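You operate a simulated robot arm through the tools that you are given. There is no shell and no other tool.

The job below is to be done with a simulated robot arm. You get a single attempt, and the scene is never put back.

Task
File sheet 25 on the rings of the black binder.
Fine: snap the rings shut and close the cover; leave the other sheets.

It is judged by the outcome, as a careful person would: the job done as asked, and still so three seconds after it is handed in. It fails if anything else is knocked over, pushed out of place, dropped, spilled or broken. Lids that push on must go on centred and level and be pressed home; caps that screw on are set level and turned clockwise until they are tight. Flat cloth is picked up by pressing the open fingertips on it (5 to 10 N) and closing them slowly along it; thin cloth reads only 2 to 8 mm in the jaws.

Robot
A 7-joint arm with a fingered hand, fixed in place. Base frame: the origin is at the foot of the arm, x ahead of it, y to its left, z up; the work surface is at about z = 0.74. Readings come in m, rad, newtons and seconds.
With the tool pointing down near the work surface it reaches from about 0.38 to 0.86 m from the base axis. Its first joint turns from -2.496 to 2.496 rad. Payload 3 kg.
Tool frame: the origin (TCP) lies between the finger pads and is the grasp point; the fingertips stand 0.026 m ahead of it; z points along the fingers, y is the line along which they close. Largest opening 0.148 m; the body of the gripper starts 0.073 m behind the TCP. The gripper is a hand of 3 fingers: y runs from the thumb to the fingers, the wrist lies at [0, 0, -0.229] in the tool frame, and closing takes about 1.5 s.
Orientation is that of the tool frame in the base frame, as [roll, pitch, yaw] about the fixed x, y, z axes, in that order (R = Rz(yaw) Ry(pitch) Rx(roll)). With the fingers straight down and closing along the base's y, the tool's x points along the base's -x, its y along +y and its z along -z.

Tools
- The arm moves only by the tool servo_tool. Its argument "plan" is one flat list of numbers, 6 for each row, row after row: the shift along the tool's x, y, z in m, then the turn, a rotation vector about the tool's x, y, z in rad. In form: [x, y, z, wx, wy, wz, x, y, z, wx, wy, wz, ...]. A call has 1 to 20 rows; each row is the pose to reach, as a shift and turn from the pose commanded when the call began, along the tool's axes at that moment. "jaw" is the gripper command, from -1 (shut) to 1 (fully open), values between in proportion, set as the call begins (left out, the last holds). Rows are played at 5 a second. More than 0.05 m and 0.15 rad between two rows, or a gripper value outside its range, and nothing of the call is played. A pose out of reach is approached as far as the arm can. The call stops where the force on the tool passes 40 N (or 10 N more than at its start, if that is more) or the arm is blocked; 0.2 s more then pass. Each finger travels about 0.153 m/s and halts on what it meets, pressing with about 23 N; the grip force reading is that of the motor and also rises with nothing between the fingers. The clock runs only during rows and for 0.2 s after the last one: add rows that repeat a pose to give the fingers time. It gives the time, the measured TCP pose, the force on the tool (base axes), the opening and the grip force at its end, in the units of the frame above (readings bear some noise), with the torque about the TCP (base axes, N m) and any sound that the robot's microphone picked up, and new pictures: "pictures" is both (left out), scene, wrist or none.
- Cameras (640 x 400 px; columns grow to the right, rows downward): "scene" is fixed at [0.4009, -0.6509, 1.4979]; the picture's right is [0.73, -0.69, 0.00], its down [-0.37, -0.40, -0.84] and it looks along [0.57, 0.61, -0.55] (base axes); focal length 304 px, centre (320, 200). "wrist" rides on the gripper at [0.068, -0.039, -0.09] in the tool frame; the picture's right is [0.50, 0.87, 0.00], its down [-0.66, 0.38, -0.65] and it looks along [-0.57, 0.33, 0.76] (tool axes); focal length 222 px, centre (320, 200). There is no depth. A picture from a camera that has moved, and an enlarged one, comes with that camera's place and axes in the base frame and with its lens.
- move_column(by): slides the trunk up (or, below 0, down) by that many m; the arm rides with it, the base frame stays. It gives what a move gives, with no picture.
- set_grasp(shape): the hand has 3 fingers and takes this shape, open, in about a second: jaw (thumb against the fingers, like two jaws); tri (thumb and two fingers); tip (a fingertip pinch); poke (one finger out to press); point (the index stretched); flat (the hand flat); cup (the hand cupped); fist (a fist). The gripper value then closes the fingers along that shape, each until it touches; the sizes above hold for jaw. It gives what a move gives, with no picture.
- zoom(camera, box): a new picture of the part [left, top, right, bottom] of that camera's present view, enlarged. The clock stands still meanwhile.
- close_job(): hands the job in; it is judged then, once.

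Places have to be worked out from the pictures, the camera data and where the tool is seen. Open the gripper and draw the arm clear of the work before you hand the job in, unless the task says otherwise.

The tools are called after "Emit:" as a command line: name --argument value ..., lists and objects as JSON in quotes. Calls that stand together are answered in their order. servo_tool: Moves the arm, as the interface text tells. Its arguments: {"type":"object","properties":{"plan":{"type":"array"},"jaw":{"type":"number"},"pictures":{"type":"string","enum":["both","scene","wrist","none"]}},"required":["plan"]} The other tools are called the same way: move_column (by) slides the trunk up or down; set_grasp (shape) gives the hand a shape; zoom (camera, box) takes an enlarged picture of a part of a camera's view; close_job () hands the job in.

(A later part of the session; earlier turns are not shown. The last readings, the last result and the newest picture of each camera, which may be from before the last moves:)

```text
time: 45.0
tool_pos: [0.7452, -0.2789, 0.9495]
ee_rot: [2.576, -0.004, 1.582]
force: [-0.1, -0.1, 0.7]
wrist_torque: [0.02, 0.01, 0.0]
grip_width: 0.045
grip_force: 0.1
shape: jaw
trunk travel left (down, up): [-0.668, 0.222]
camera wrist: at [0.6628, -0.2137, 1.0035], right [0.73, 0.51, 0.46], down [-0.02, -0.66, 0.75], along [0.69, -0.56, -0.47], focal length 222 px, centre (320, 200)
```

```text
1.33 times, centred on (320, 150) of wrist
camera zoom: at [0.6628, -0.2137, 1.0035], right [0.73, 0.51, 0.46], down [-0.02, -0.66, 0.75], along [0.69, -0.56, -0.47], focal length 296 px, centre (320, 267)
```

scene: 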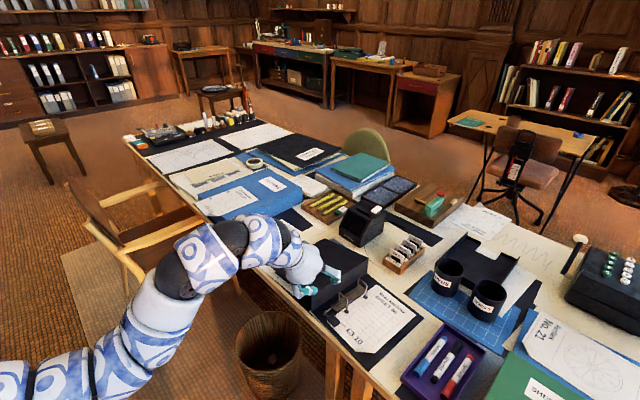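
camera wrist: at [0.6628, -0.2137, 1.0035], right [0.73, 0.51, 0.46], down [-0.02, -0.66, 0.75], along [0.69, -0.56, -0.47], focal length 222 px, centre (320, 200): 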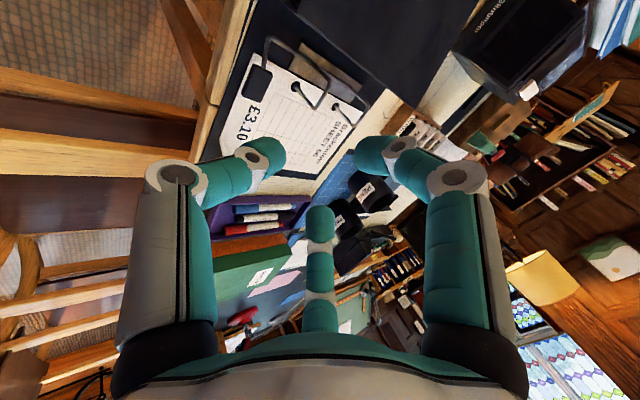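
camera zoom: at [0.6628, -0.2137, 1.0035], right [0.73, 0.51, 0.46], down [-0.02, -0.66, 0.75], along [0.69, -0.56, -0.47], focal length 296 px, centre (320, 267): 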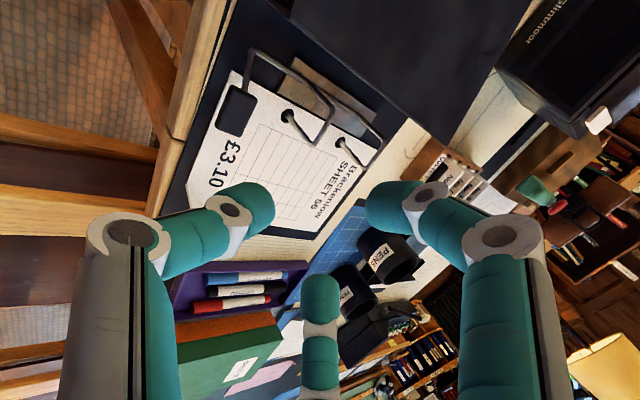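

The flipped pose is fine, with a good view of the rings from the left. I'll zoom in to re-measure the arch after the shift.

Emit:
zoom --camera "wrist" --box '[220, 20, 400, 140]'

Emit:
zoom --camera "scene" --box '[325, 280, 375, 320]'

```text
3.33 times, centred on (310, 80) of wrist
camera zoom: at [0.6628, -0.2137, 1.0035], right [0.73, 0.51, 0.46], down [-0.02, -0.66, 0.75], along [0.69, -0.56, -0.47], focal length 740 px, centre (353, 600)
```

zoom: 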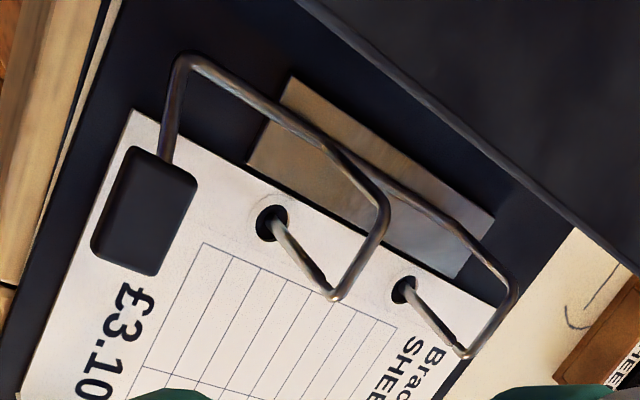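

```text
10.00 times, centred on (350, 300) of scene
camera zoom: at [0.4009, -0.6509, 1.4979], right [0.73, -0.69, 0.0], down [-0.37, -0.4, -0.84], along [0.57, 0.61, -0.55], focal length 3043 px, centre (20, -800)
```

zoom: 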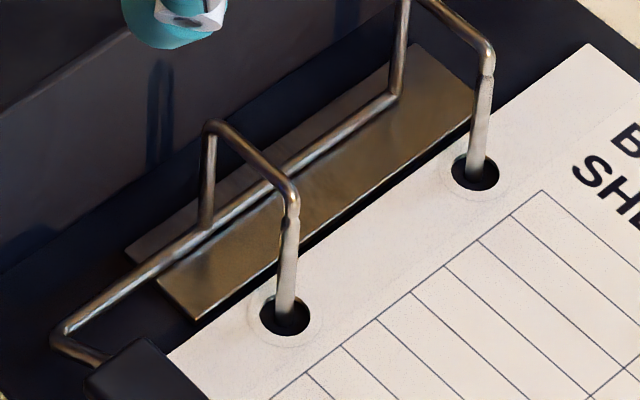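

Re-measured: near post ≈(0.837, -0.295), near arch bar centre ≈(0.837, -0.277, 0.80), hinge bar now at y≈-0.261. I'll approach to 4 cm short of the bar and check alignment.

Emit:
servo_tool --plan '[0.0002, -0.0006, 0.03, 0, 0, 0, 0.0004, -0.0012, 0.06, 0, 0, 0, 0.0006, -0.0018, 0.09, 0, 0, 0, 0.0008, -0.0023, 0.1196, 0, 0, 0, 0.0008, -0.0023, 0.1196, 0, 0, 0]'

Emit:
zoom --camera "wrist" --box '[160, 0, 480, 200]'

Emit:
zoom --camera "scene" --box '[300, 240, 400, 340]'

```text
time: 46.2
tool_pos: [0.8069, -0.2774, 0.8462]
ee_rot: [2.579, -0.003, 1.586]
force: [0.4, 0.3, 0.0]
wrist_torque: [0.03, 0.02, -0.01]
grip_width: 0.045
grip_force: 0.0
shape: jaw
trunk travel left (down, up): [-0.668, 0.222]
camera wrist: at [0.7241, -0.2105, 0.9004], right [0.73, 0.51, 0.46], down [-0.02, -0.66, 0.75], along [0.69, -0.55, -0.47], focal length 222 px, centre (320, 200)
```

scene: 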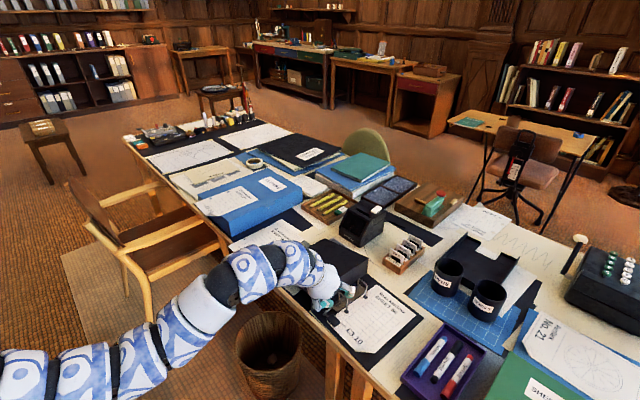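
wrist: 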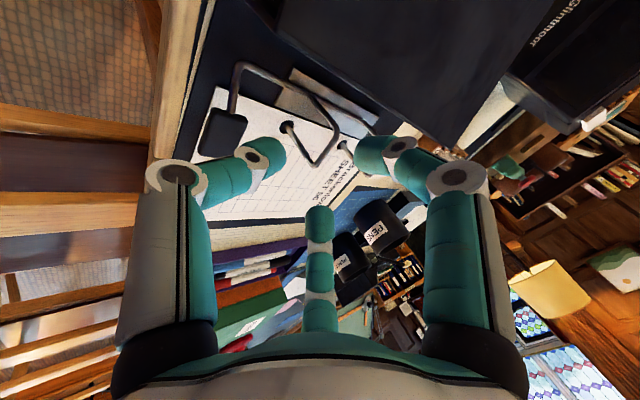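

```text
2.00 times, centred on (320, 100) of wrist
camera zoom: at [0.7241, -0.2105, 0.9004], right [0.73, 0.51, 0.46], down [-0.02, -0.66, 0.75], along [0.69, -0.55, -0.47], focal length 444 px, centre (320, 400)
```

zoom: 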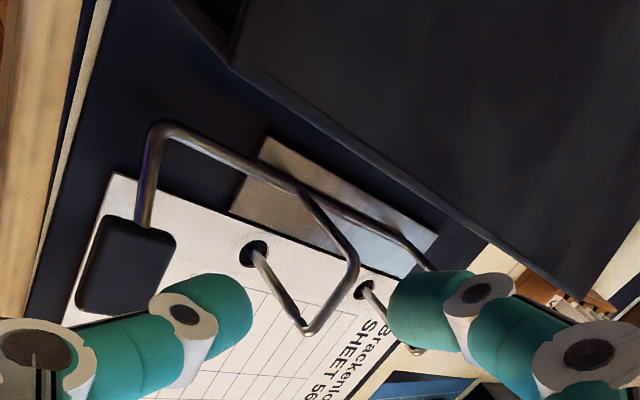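

```text
4.00 times, centred on (350, 290) of scene
camera zoom: at [0.4009, -0.6509, 1.4979], right [0.73, -0.69, 0.0], down [-0.37, -0.4, -0.84], along [0.57, 0.61, -0.55], focal length 1217 px, centre (200, -160)
```

zoom: 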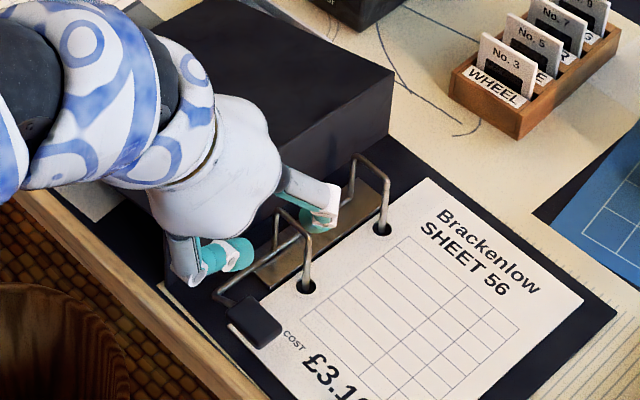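

Alignment is right on: the bar's midpoint sits exactly on the tool axis. Advancing the last 4 cm.

Emit:
servo_tool --plan '[0, 0, 0.02, 0, 0, 0, 0, 0, 0.039, 0, 0, 0, 0, 0, 0.039, 0, 0, 0]'

Emit:
zoom --camera "wrist" --box '[160, 40, 480, 240]'

Emit:
zoom --camera "scene" --box '[310, 250, 400, 340]'

```text
time: 47.0
tool_pos: [0.8285, -0.2749, 0.814]
ee_rot: [2.578, -0.004, 1.584]
force: [0.0, 0.2, 0.3]
wrist_torque: [-0.01, 0.04, -0.02]
grip_width: 0.0449
grip_force: 0.0
shape: jaw
trunk travel left (down, up): [-0.668, 0.222]
camera wrist: at [0.7449, -0.2097, 0.869], right [0.72, 0.51, 0.46], down [-0.02, -0.66, 0.75], along [0.69, -0.55, -0.47], focal length 222 px, centre (320, 200)
```

scene: 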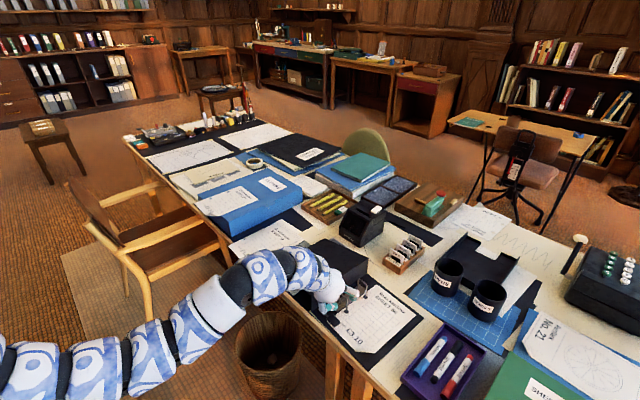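
wrist: 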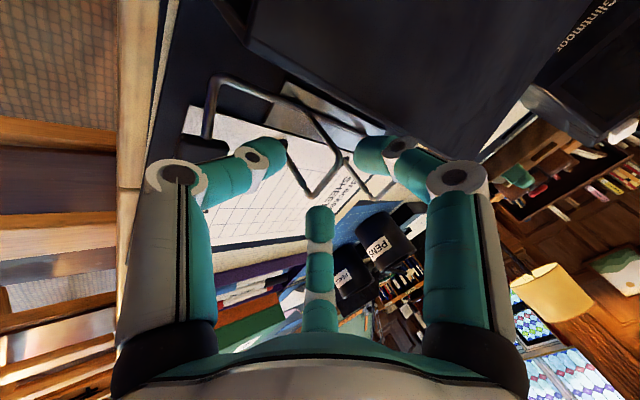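

```text
2.00 times, centred on (320, 140) of wrist
camera zoom: at [0.7449, -0.2097, 0.869], right [0.72, 0.51, 0.46], down [-0.02, -0.66, 0.75], along [0.69, -0.55, -0.47], focal length 444 px, centre (320, 320)
```

zoom: 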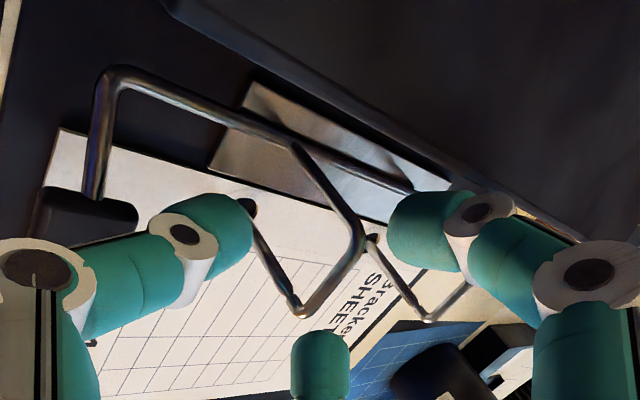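

```text
4.44 times, centred on (355, 295) of scene
camera zoom: at [0.4009, -0.6509, 1.4979], right [0.73, -0.69, 0.0], down [-0.37, -0.4, -0.84], along [0.57, 0.61, -0.55], focal length 1353 px, centre (164, -222)
```

zoom: 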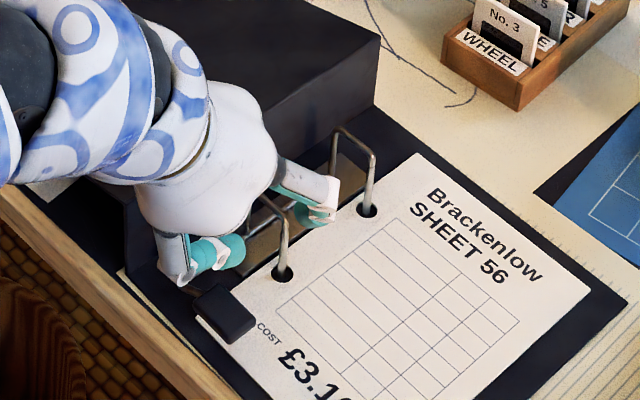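

No contact, and the bar lies centrally among the three digits. Closing to pinch it.

Emit:
servo_tool --plan '[0, 0, 0, 0, 0, 0, 0, 0, 0, 0, 0, 0, 0, 0, 0, 0, 0, 0, 0, 0, 0, 0, 0, 0, 0, 0, 0, 0, 0, 0]' --jaw -1

Emit:
zoom --camera "wrist" --box '[160, 40, 480, 240]'

Emit:
zoom --camera "scene" --box '[310, 250, 400, 340]'

```text
time: 48.2
tool_pos: [0.8278, -0.2746, 0.8155]
ee_rot: [2.579, -0.004, 1.585]
force: [-2.7, -1.7, 3.4]
wrist_torque: [-0.03, -0.01, 0.02]
grip_width: 0.0002
grip_force: 22.7
shape: jaw
trunk travel left (down, up): [-0.668, 0.222]
camera wrist: at [0.7444, -0.2099, 0.8692], right [0.72, 0.51, 0.46], down [-0.02, -0.66, 0.75], along [0.69, -0.55, -0.47], focal length 222 px, centre (320, 200)
```

scene: 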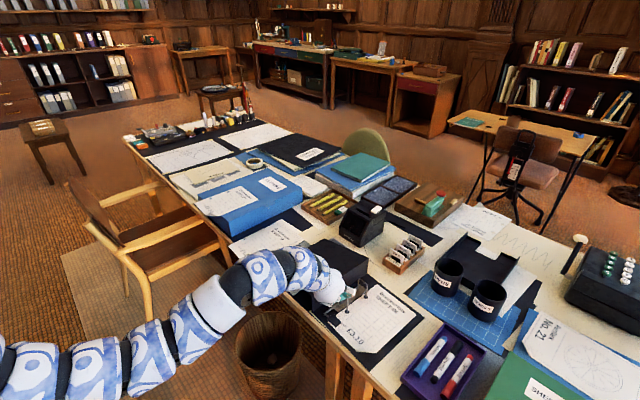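
wrist: 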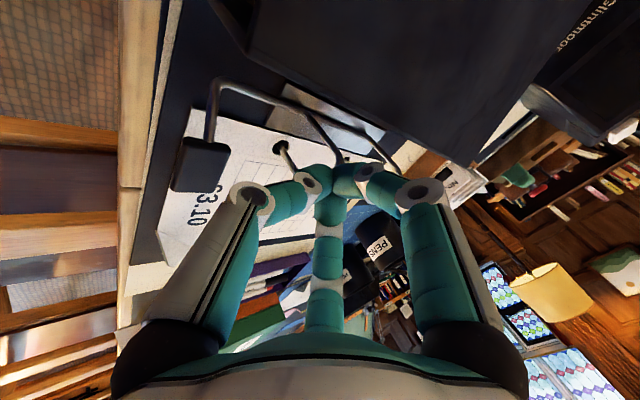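

```text
2.00 times, centred on (320, 140) of wrist
camera zoom: at [0.7444, -0.2099, 0.8692], right [0.72, 0.51, 0.46], down [-0.02, -0.66, 0.75], along [0.69, -0.55, -0.47], focal length 444 px, centre (320, 320)
```

zoom: 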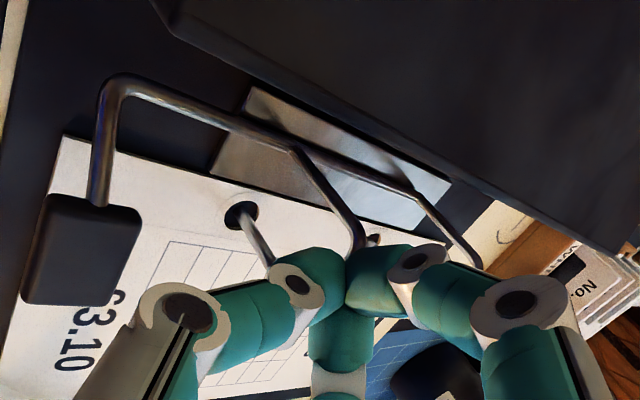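

```text
4.44 times, centred on (355, 295) of scene
camera zoom: at [0.4009, -0.6509, 1.4979], right [0.73, -0.69, 0.0], down [-0.37, -0.4, -0.84], along [0.57, 0.61, -0.55], focal length 1353 px, centre (164, -222)
```

zoom: 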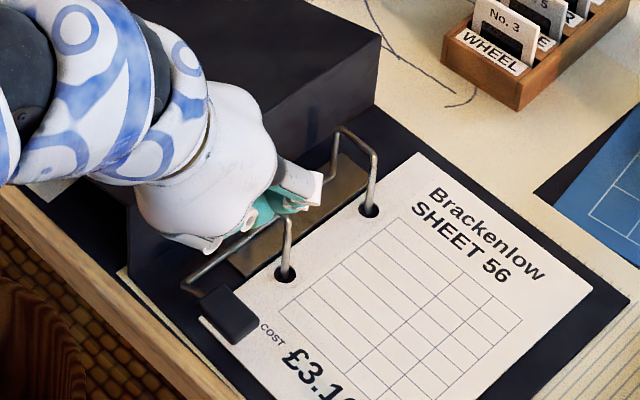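

The fingers closed just above the bar (width reads 0, pressing up 3 N). I'll reopen, go 14 mm deeper, and close again.

Emit:
servo_tool --plan '[0, 0, 0, 0, 0, 0, 0, 0, 0, 0, 0, 0, 0, 0, 0.007, 0, 0, 0, 0, 0, 0.014, 0, 0, 0, 0, 0, 0.014, 0, 0, 0]' --jaw -0.39

Emit:
zoom --camera "wrist" --box '[160, 40, 480, 240]'

```text
time: 49.4
tool_pos: [0.8342, -0.2752, 0.8021]
ee_rot: [2.577, -0.002, 1.586]
force: [-0.6, -3.3, 2.2]
wrist_torque: [0.08, -0.03, -0.06]
grip_width: 0.0443
grip_force: 0.1
shape: jaw
trunk travel left (down, up): [-0.668, 0.222]
camera wrist: at [0.7522, -0.2094, 0.8568], right [0.73, 0.51, 0.46], down [-0.02, -0.66, 0.75], along [0.69, -0.55, -0.47], focal length 222 px, centre (320, 200)
```

scene: 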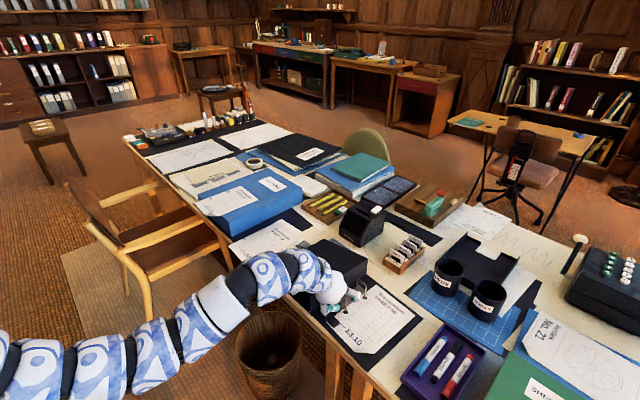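
wrist: 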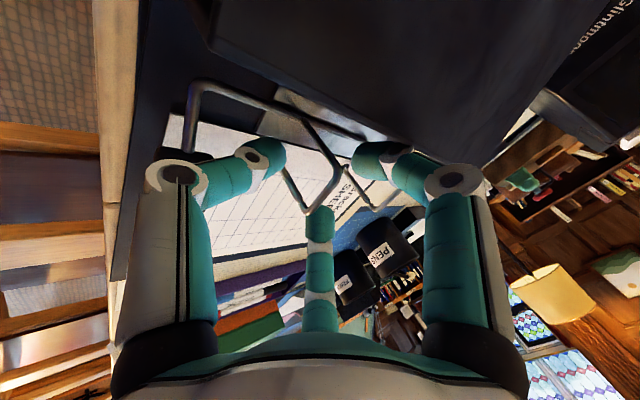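

```text
2.00 times, centred on (320, 140) of wrist
camera zoom: at [0.7522, -0.2094, 0.8568], right [0.73, 0.51, 0.46], down [-0.02, -0.66, 0.75], along [0.69, -0.55, -0.47], focal length 444 px, centre (320, 320)
```

zoom: 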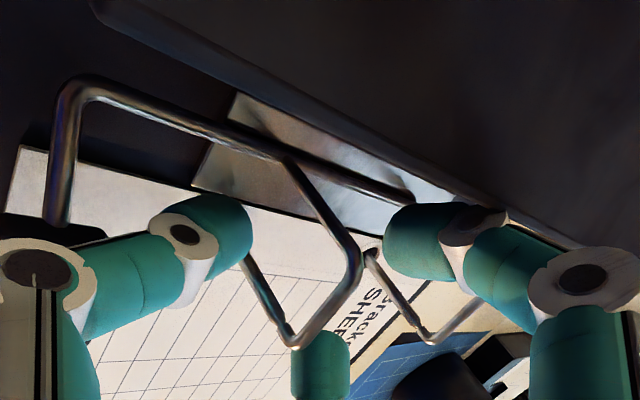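

The far-left finger now rubs the spine, so pinching the bar is too cramped. I'll back out upward and take a closer look at the lever knob as an alternative.

Emit:
servo_tool --plan '[-0.003, 0, -0.015, 0, 0, 0, -0.003, 0, -0.05, 0, 0, 0, -0.003, 0, -0.09, 0, 0, 0, -0.003, 0, -0.13, 0, 0, 0, -0.003, 0, -0.13, 0, 0, 0]'

Emit:
zoom --camera "scene" --box '[325, 295, 365, 325]'

Emit:
zoom --camera "wrist" --box '[220, 0, 400, 130]'

```text
time: 50.6
tool_pos: [0.7645, -0.2819, 0.9136]
ee_rot: [2.581, -0.004, 1.586]
force: [0.3, -0.6, 0.1]
wrist_torque: [0.0, -0.04, 0.01]
grip_width: 0.045
grip_force: 0.0
shape: jaw
trunk travel left (down, up): [-0.668, 0.222]
camera wrist: at [0.683, -0.2148, 0.9682], right [0.73, 0.51, 0.46], down [-0.02, -0.66, 0.75], along [0.69, -0.55, -0.47], focal length 222 px, centre (320, 200)
```

scene: 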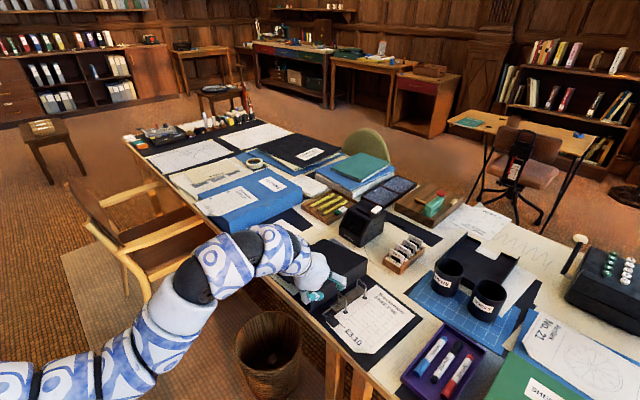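
wrist: 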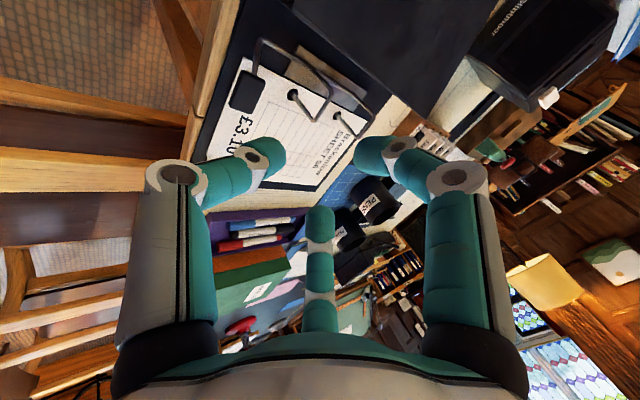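

```text
13.33 times, centred on (345, 310) of scene
camera zoom: at [0.4009, -0.6509, 1.4979], right [0.73, -0.69, 0.0], down [-0.37, -0.4, -0.84], along [0.57, 0.61, -0.55], focal length 4058 px, centre (-13, -1267)
```

zoom: 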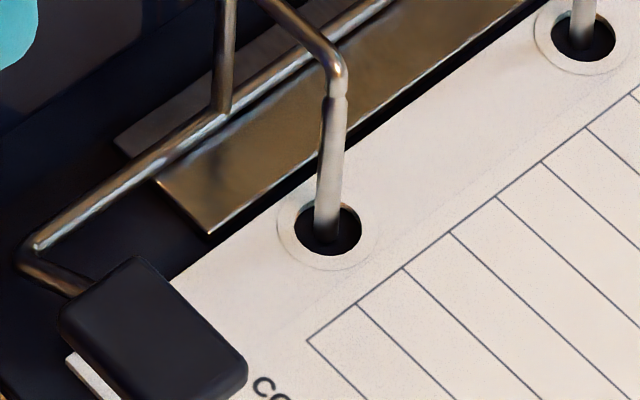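

```text
3.08 times, centred on (310, 65) of wrist
camera zoom: at [0.683, -0.2148, 0.9682], right [0.73, 0.51, 0.46], down [-0.02, -0.66, 0.75], along [0.69, -0.55, -0.47], focal length 684 px, centre (351, 615)
```

zoom: 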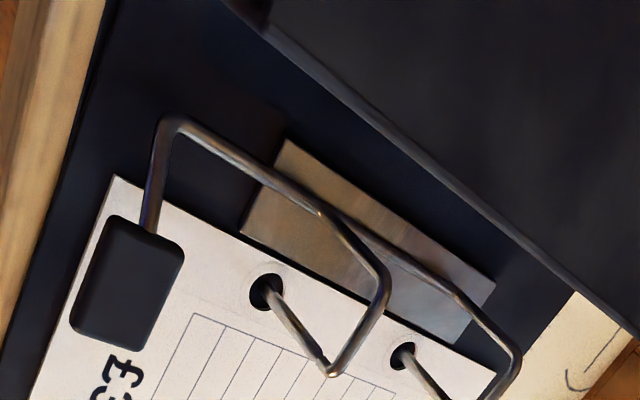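

The knob is thin and hard to pinch, but the arch's corner stands about 1 cm above the post tops. I can push that corner left with the straight thumb laid horizontally at z≈0.803, which gives the best leverage. I'll level the hand (pitched 10° down, thumb below, jaws fully open), to the right of the arch and in front.

Emit:
servo_tool --plan '[-0.0079, -0.0021, -0.0045, -0.139, 0, 0, -0.0158, -0.0042, -0.009, -0.278, 0, 0, -0.0238, -0.0064, -0.0136, -0.417, 0, 0, -0.0317, -0.0085, -0.0181, -0.557, 0, 0, -0.0396, -0.0106, -0.0226, -0.696, 0, 0, -0.0475, -0.0127, -0.0271, -0.835, 0, 0, -0.0475, -0.0127, -0.0271, -0.835, 0, 0]' --jaw 1

Emit:
zoom --camera "scene" --box '[290, 240, 420, 370]'

```text
time: 52.2
tool_pos: [0.7414, -0.3292, 0.9286]
ee_rot: [1.743, -0.002, 1.585]
force: [-0.9, 0.1, -0.5]
wrist_torque: [0.0, 0.0, -0.02]
grip_width: 0.148
grip_force: 0.0
shape: jaw
trunk travel left (down, up): [-0.668, 0.222]
camera wrist: at [0.6447, -0.2626, 0.9041], right [0.14, 0.5, 0.86], down [-0.57, -0.67, 0.48], along [0.81, -0.56, 0.19], focal length 222 px, centre (320, 200)
```

scene: 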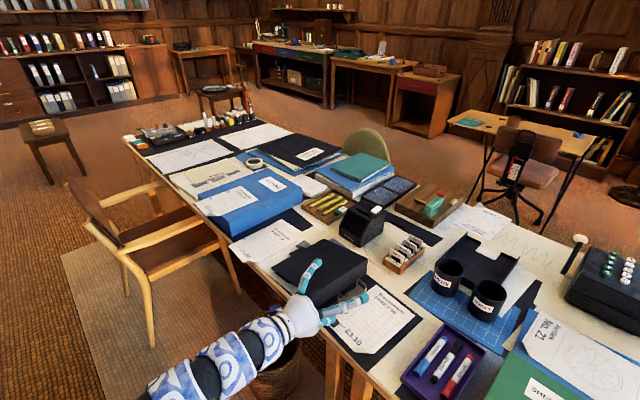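
wrist: 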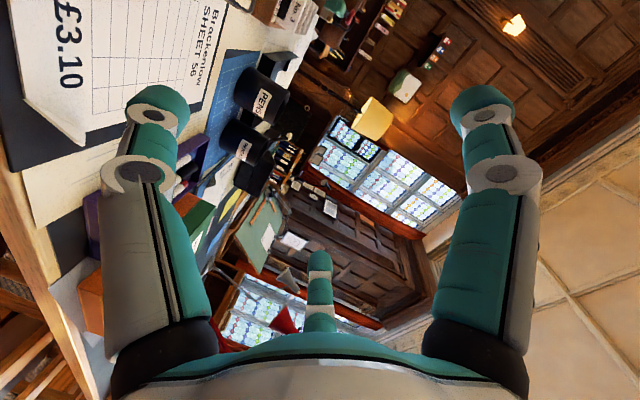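

```text
3.08 times, centred on (355, 305) of scene
camera zoom: at [0.4009, -0.6509, 1.4979], right [0.73, -0.69, 0.0], down [-0.37, -0.4, -0.84], along [0.57, 0.61, -0.55], focal length 936 px, centre (212, -123)
```

zoom: 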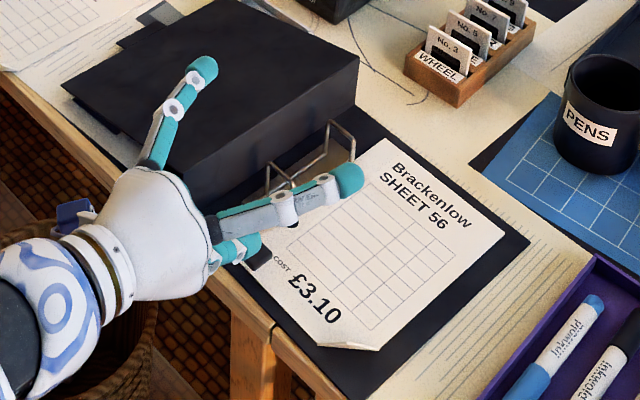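

Thumb tip calibrated: it sits 9 cm off the tool axis, with radius ≈1.2 cm. I'll advance so the thumb lies just right of the near arch, with its underside at z≈0.794 (above the post tops).

Emit:
servo_tool --plan '[-0.0008, -0.0048, 0.0367, 0, 0, 0, -0.0015, -0.0095, 0.0735, 0, 0, 0, -0.0023, -0.0143, 0.1102, 0, 0, 0, -0.0023, -0.0143, 0.1102, 0, 0, 0]'

Emit:
zoom --camera "scene" --box '[310, 250, 410, 340]'

Emit:
zoom --camera "wrist" --box '[0, 0, 240, 150]'

```text
time: 53.2
tool_pos: [0.847, -0.3298, 0.8948]
ee_rot: [1.744, -0.003, 1.584]
force: [-0.1, -0.1, -0.6]
wrist_torque: [0.03, -0.01, 0.02]
grip_width: 0.148
grip_force: 0.1
shape: jaw
trunk travel left (down, up): [-0.668, 0.222]
camera wrist: at [0.7499, -0.2639, 0.8697], right [0.14, 0.5, 0.86], down [-0.57, -0.67, 0.48], along [0.81, -0.56, 0.19], focal length 222 px, centre (320, 200)
```

scene: 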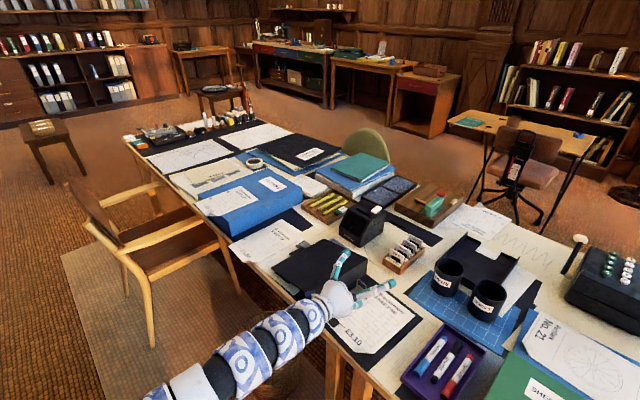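
wrist: 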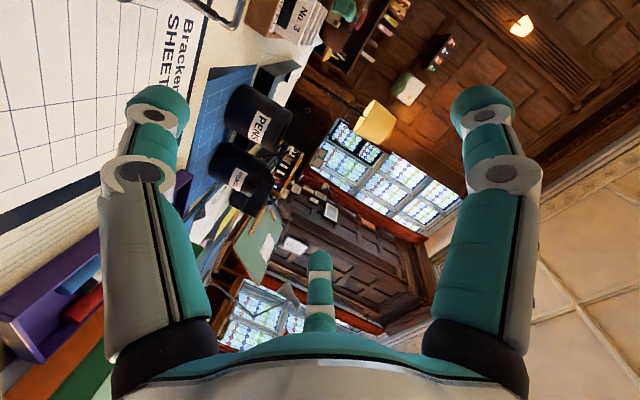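

```text
4.44 times, centred on (360, 295) of scene
camera zoom: at [0.4009, -0.6509, 1.4979], right [0.73, -0.69, 0.0], down [-0.37, -0.4, -0.84], along [0.57, 0.61, -0.55], focal length 1353 px, centre (142, -222)
```

zoom: 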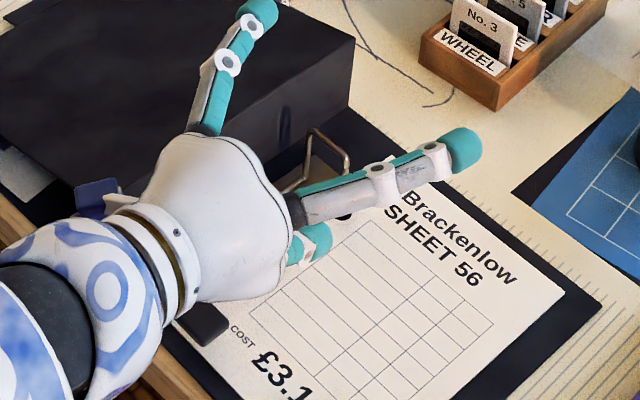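

```text
2.67 times, centred on (120, 75) of wrist
camera zoom: at [0.7499, -0.2639, 0.8697], right [0.14, 0.5, 0.86], down [-0.57, -0.67, 0.48], along [0.81, -0.56, 0.19], focal length 592 px, centre (853, 533)
```

zoom: 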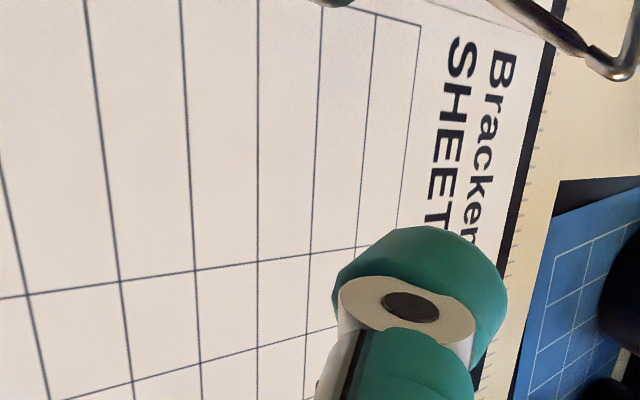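

Clear of everything, with the thumb about 2 cm to the right of the arch corner. I'll ease left 2.6 cm until it contacts and check the force and the view.

Emit:
servo_tool --plan '[0.01, 0, 0, 0, 0, 0, 0.018, 0, 0, 0, 0, 0, 0.026, 0, 0, 0, 0, 0]'

Emit:
zoom --camera "scene" --box '[310, 250, 410, 340]'

Emit:
zoom --camera "wrist" --box '[0, 0, 240, 150]'

```text
time: 54.0
tool_pos: [0.8472, -0.3042, 0.8938]
ee_rot: [1.744, -0.007, 1.585]
force: [-0.5, 0.2, 0.3]
wrist_torque: [0.03, -0.02, -0.03]
grip_width: 0.148
grip_force: 0.0
shape: jaw
trunk travel left (down, up): [-0.668, 0.222]
camera wrist: at [0.7496, -0.2378, 0.8699], right [0.14, 0.5, 0.86], down [-0.57, -0.67, 0.48], along [0.81, -0.56, 0.19], focal length 222 px, centre (320, 200)
```

scene: 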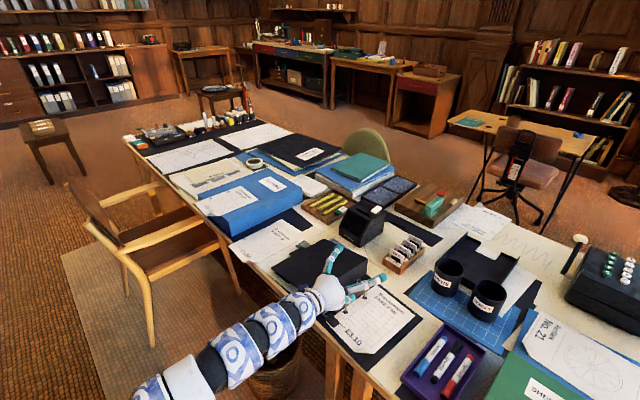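
wrist: 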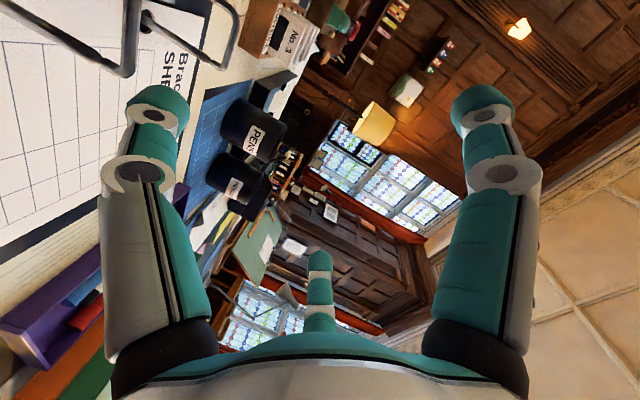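

```text
4.44 times, centred on (360, 295) of scene
camera zoom: at [0.4009, -0.6509, 1.4979], right [0.73, -0.69, 0.0], down [-0.37, -0.4, -0.84], along [0.57, 0.61, -0.55], focal length 1353 px, centre (142, -222)
```

zoom: 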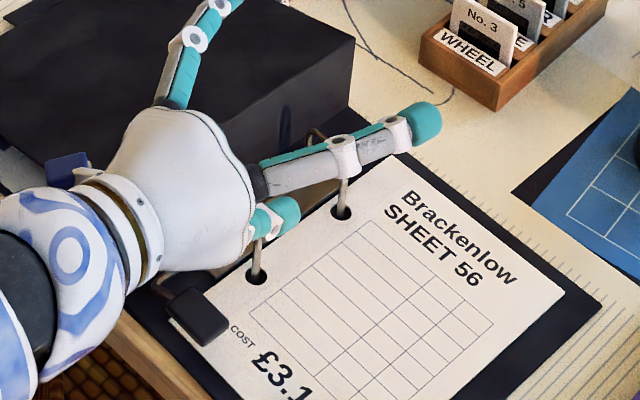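

```text
2.67 times, centred on (120, 75) of wrist
camera zoom: at [0.7496, -0.2378, 0.8699], right [0.14, 0.5, 0.86], down [-0.57, -0.67, 0.48], along [0.81, -0.56, 0.19], focal length 592 px, centre (853, 533)
```

zoom: 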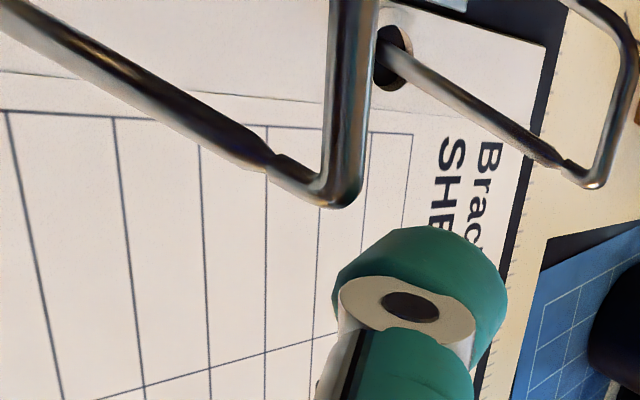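

The thumb is just about to touch the arch corner at the right height. Now pushing left with a slight rise to follow the arch's arc.

Emit:
servo_tool --plan '[0.006, 0.001, 0, 0, 0, 0, 0.012, 0.003, 0, 0, 0, 0, 0.018, 0.005, 0, 0, 0, 0, 0.024, 0.007, 0, 0, 0, 0]'

Emit:
zoom --camera "scene" --box '[310, 250, 410, 340]'

Emit:
zoom --camera "wrist" --box '[0, 0, 240, 150]'

```text
time: 55.0
tool_pos: [0.8485, -0.2808, 0.9019]
ee_rot: [1.745, -0.003, 1.585]
force: [0.6, -0.7, 0.1]
wrist_torque: [0.0, 0.0, 0.0]
grip_width: 0.148
grip_force: 0.1
shape: jaw
trunk travel left (down, up): [-0.668, 0.222]
camera wrist: at [0.751, -0.2136, 0.8779], right [0.14, 0.5, 0.85], down [-0.57, -0.67, 0.48], along [0.81, -0.56, 0.19], focal length 222 px, centre (320, 200)
```

scene: 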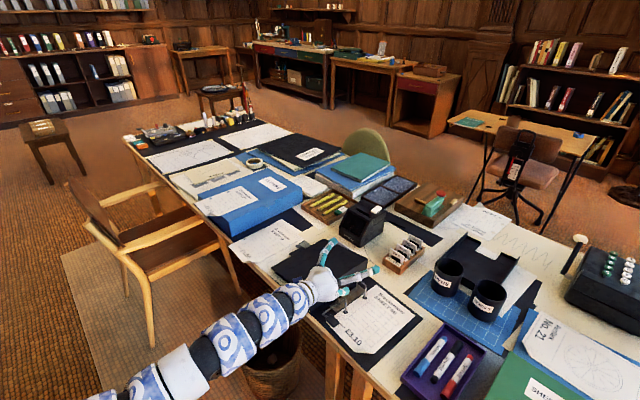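
wrist: 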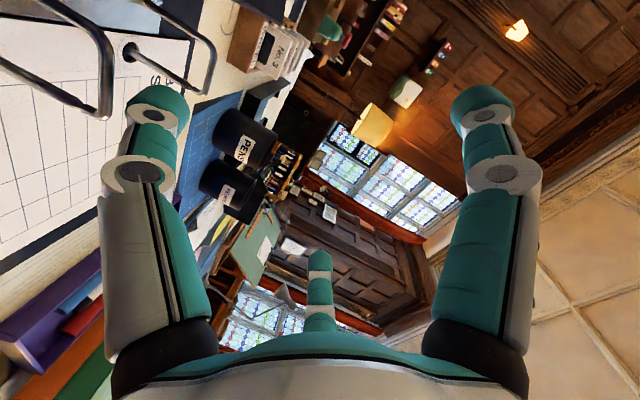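

```text
4.44 times, centred on (360, 295) of scene
camera zoom: at [0.4009, -0.6509, 1.4979], right [0.73, -0.69, 0.0], down [-0.37, -0.4, -0.84], along [0.57, 0.61, -0.55], focal length 1353 px, centre (142, -222)
```

zoom: 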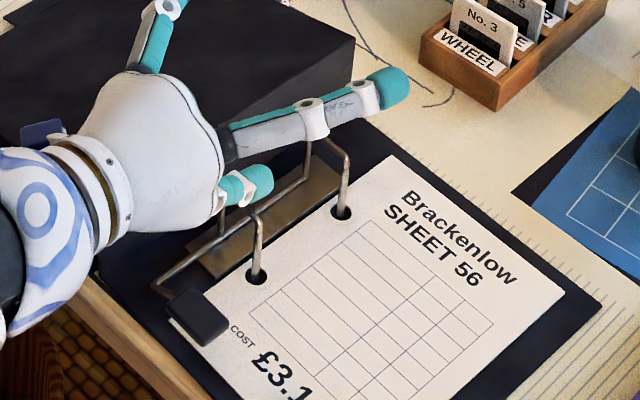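

```text
2.67 times, centred on (120, 75) of wrist
camera zoom: at [0.751, -0.2136, 0.8779], right [0.14, 0.5, 0.85], down [-0.57, -0.67, 0.48], along [0.81, -0.56, 0.19], focal length 592 px, centre (853, 533)
```

zoom: 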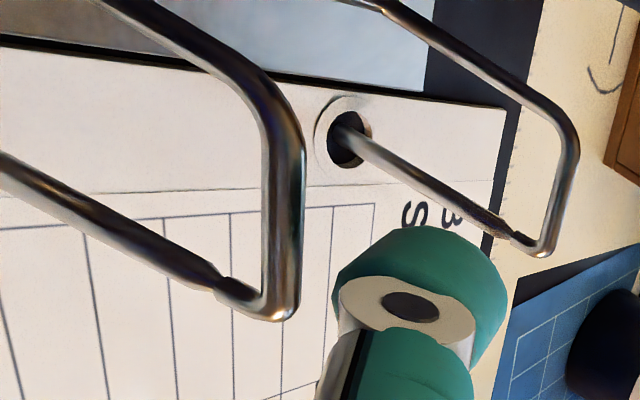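

The thumb rode over the rounded corner because I rose too early. I'll go back around, come in 1 cm lower (underside just above the post tops) and push level this time.

Emit:
servo_tool --plan '[0, 0.006, 0, 0, 0, 0, -0.017, 0.008, 0, 0, 0, 0, -0.036, 0.006, 0, 0, 0, 0, -0.036, -0.011, 0, 0, 0, 0, -0.03, -0.011, 0, 0, 0, 0, -0.024, -0.011, 0, 0, 0, 0, -0.018, -0.011, 0, 0, 0, 0]'

Emit:
zoom --camera "scene" --box '[310, 250, 410, 340]'

Emit:
zoom --camera "wrist" --box '[0, 0, 240, 150]'

```text
time: 56.6
tool_pos: [0.8468, -0.2959, 0.8911]
ee_rot: [1.743, -0.003, 1.585]
force: [0.4, -0.4, 0.3]
wrist_torque: [0.03, 0.01, 0.01]
grip_width: 0.1479
grip_force: 0.0
shape: jaw
trunk travel left (down, up): [-0.668, 0.222]
camera wrist: at [0.7497, -0.2307, 0.8664], right [0.14, 0.5, 0.85], down [-0.57, -0.67, 0.48], along [0.81, -0.56, 0.19], focal length 222 px, centre (320, 200)
```

scene: 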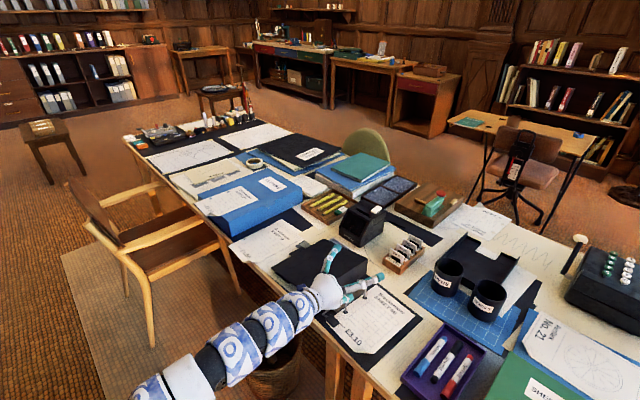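
wrist: 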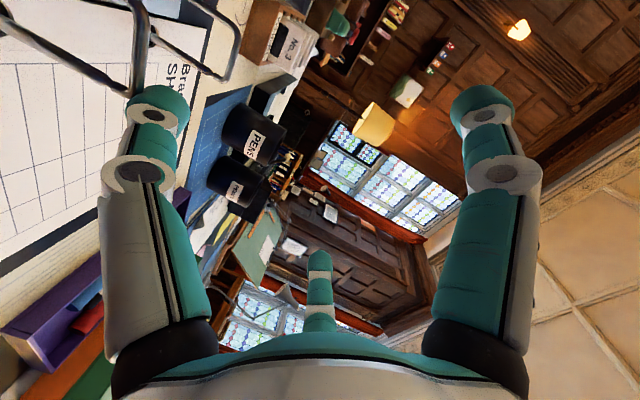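

```text
4.44 times, centred on (360, 295) of scene
camera zoom: at [0.4009, -0.6509, 1.4979], right [0.73, -0.69, 0.0], down [-0.37, -0.4, -0.84], along [0.57, 0.61, -0.55], focal length 1353 px, centre (142, -222)
```

zoom: 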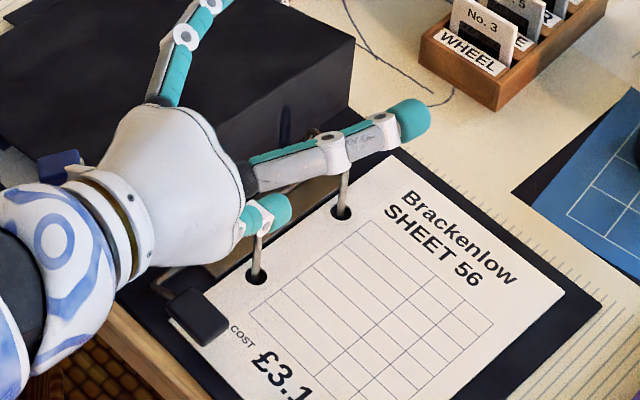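

```text
2.67 times, centred on (120, 75) of wrist
camera zoom: at [0.7497, -0.2307, 0.8664], right [0.14, 0.5, 0.85], down [-0.57, -0.67, 0.48], along [0.81, -0.56, 0.19], focal length 592 px, centre (853, 533)
```

zoom: 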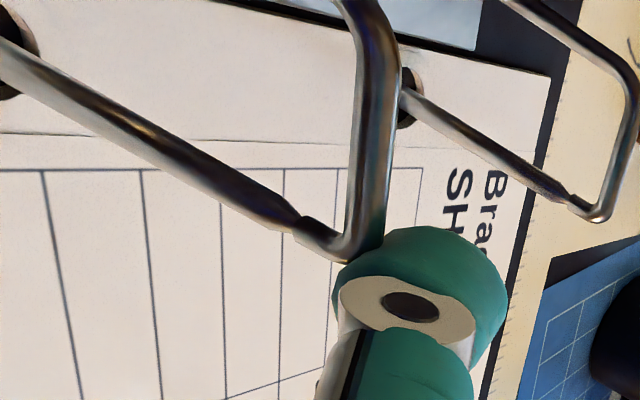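

The thumb visually overlaps the corner with zero force, so its contact surface must be slimmer than it looks (9–10 mm thick, 74–84 mm off the axis). I'll step right, drop 15 mm more, and push left again.

Emit:
servo_tool --plan '[-0.012, 0, 0, 0, 0, 0, -0.024, 0, 0, 0, 0, 0, -0.024, -0.0155, 0, 0, 0, 0, -0.017, -0.0155, 0, 0, 0, 0, -0.01, -0.0155, 0, 0, 0, 0, -0.004, -0.0155, 0, 0, 0, 0]'

Emit:
zoom --camera "scene" --box '[310, 250, 410, 340]'

Emit:
zoom --camera "wrist" --box '[0, 0, 240, 150]'

```text
time: 58.0
tool_pos: [0.844, -0.3014, 0.8768]
ee_rot: [1.744, -0.005, 1.584]
force: [0.1, -1.3, -0.1]
wrist_torque: [-0.04, -0.01, 0.02]
grip_width: 0.148
grip_force: 0.0
shape: jaw
trunk travel left (down, up): [-0.668, 0.222]
camera wrist: at [0.7471, -0.2347, 0.8524], right [0.14, 0.5, 0.86], down [-0.57, -0.67, 0.48], along [0.81, -0.56, 0.19], focal length 222 px, centre (320, 200)
```

scene: 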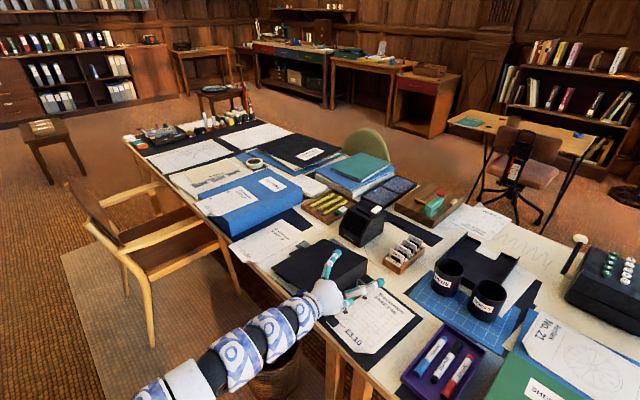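
wrist: 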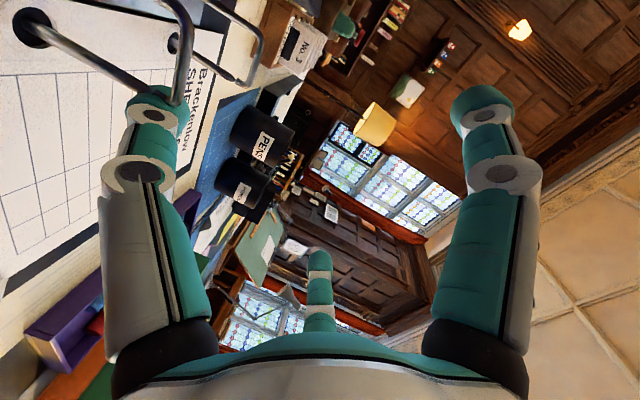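

```text
4.44 times, centred on (360, 295) of scene
camera zoom: at [0.4009, -0.6509, 1.4979], right [0.73, -0.69, 0.0], down [-0.37, -0.4, -0.84], along [0.57, 0.61, -0.55], focal length 1353 px, centre (142, -222)
```

zoom: 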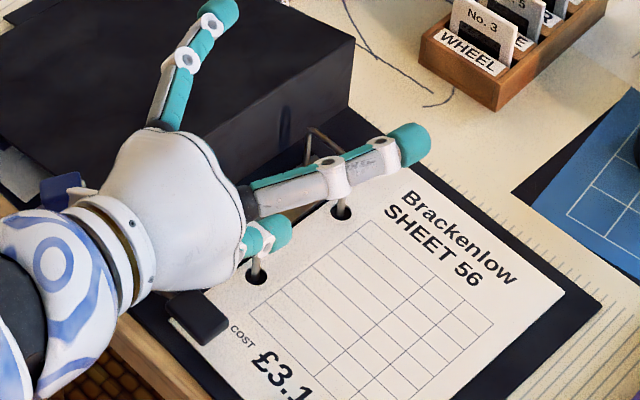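

```text
2.67 times, centred on (120, 75) of wrist
camera zoom: at [0.7471, -0.2347, 0.8524], right [0.14, 0.5, 0.86], down [-0.57, -0.67, 0.48], along [0.81, -0.56, 0.19], focal length 592 px, centre (853, 533)
```

zoom: 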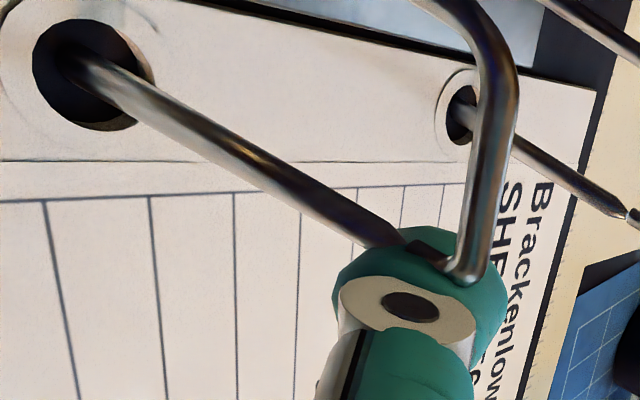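

Now there's contact (1.3 N). I'll continue pushing left another 12 mm.

Emit:
servo_tool --plan '[0.006, 0, 0, 0, 0, 0, 0.012, 0.001, 0, 0, 0, 0]'

Emit:
zoom --camera "scene" --box '[310, 250, 410, 340]'

Emit:
zoom --camera "wrist" --box '[0, 0, 240, 150]'

```text
time: 58.6
tool_pos: [0.8445, -0.29, 0.8777]
ee_rot: [1.744, -0.003, 1.586]
force: [0.8, -0.4, 0.2]
wrist_torque: [-0.02, 0.0, -0.01]
grip_width: 0.1478
grip_force: 0.0
shape: jaw
trunk travel left (down, up): [-0.668, 0.222]
camera wrist: at [0.7472, -0.2231, 0.8538], right [0.14, 0.5, 0.86], down [-0.57, -0.67, 0.48], along [0.81, -0.56, 0.19], focal length 222 px, centre (320, 200)
```

scene: 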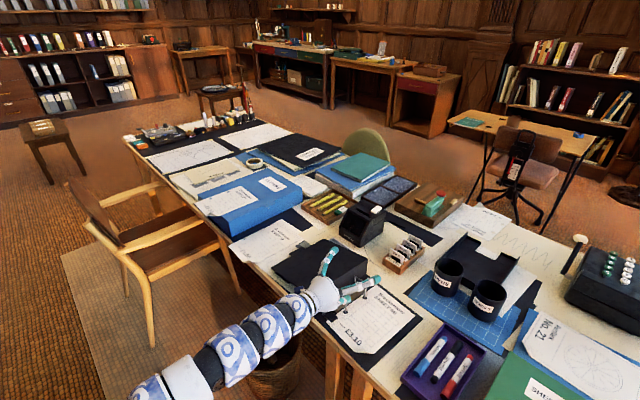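
wrist: 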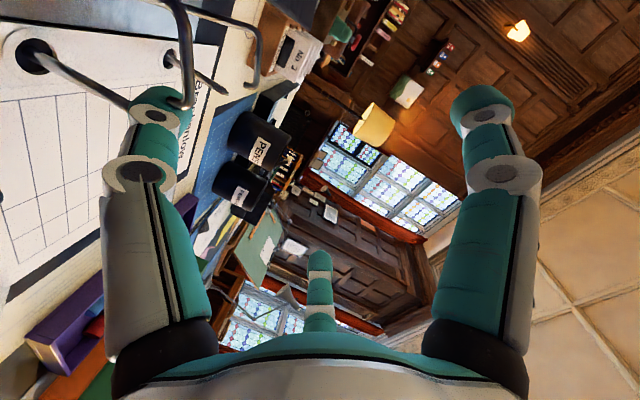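

```text
4.44 times, centred on (360, 295) of scene
camera zoom: at [0.4009, -0.6509, 1.4979], right [0.73, -0.69, 0.0], down [-0.37, -0.4, -0.84], along [0.57, 0.61, -0.55], focal length 1353 px, centre (142, -222)
```

zoom: 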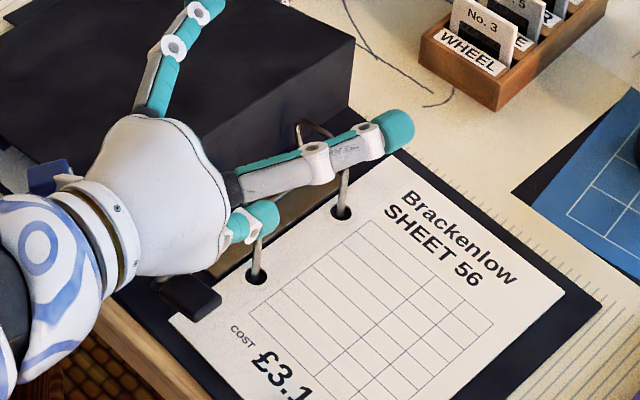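

```text
2.67 times, centred on (120, 75) of wrist
camera zoom: at [0.7472, -0.2231, 0.8538], right [0.14, 0.5, 0.86], down [-0.57, -0.67, 0.48], along [0.81, -0.56, 0.19], focal length 592 px, centre (853, 533)
```

zoom: 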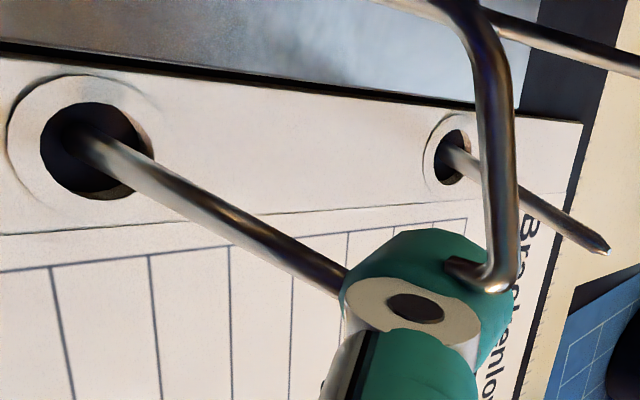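

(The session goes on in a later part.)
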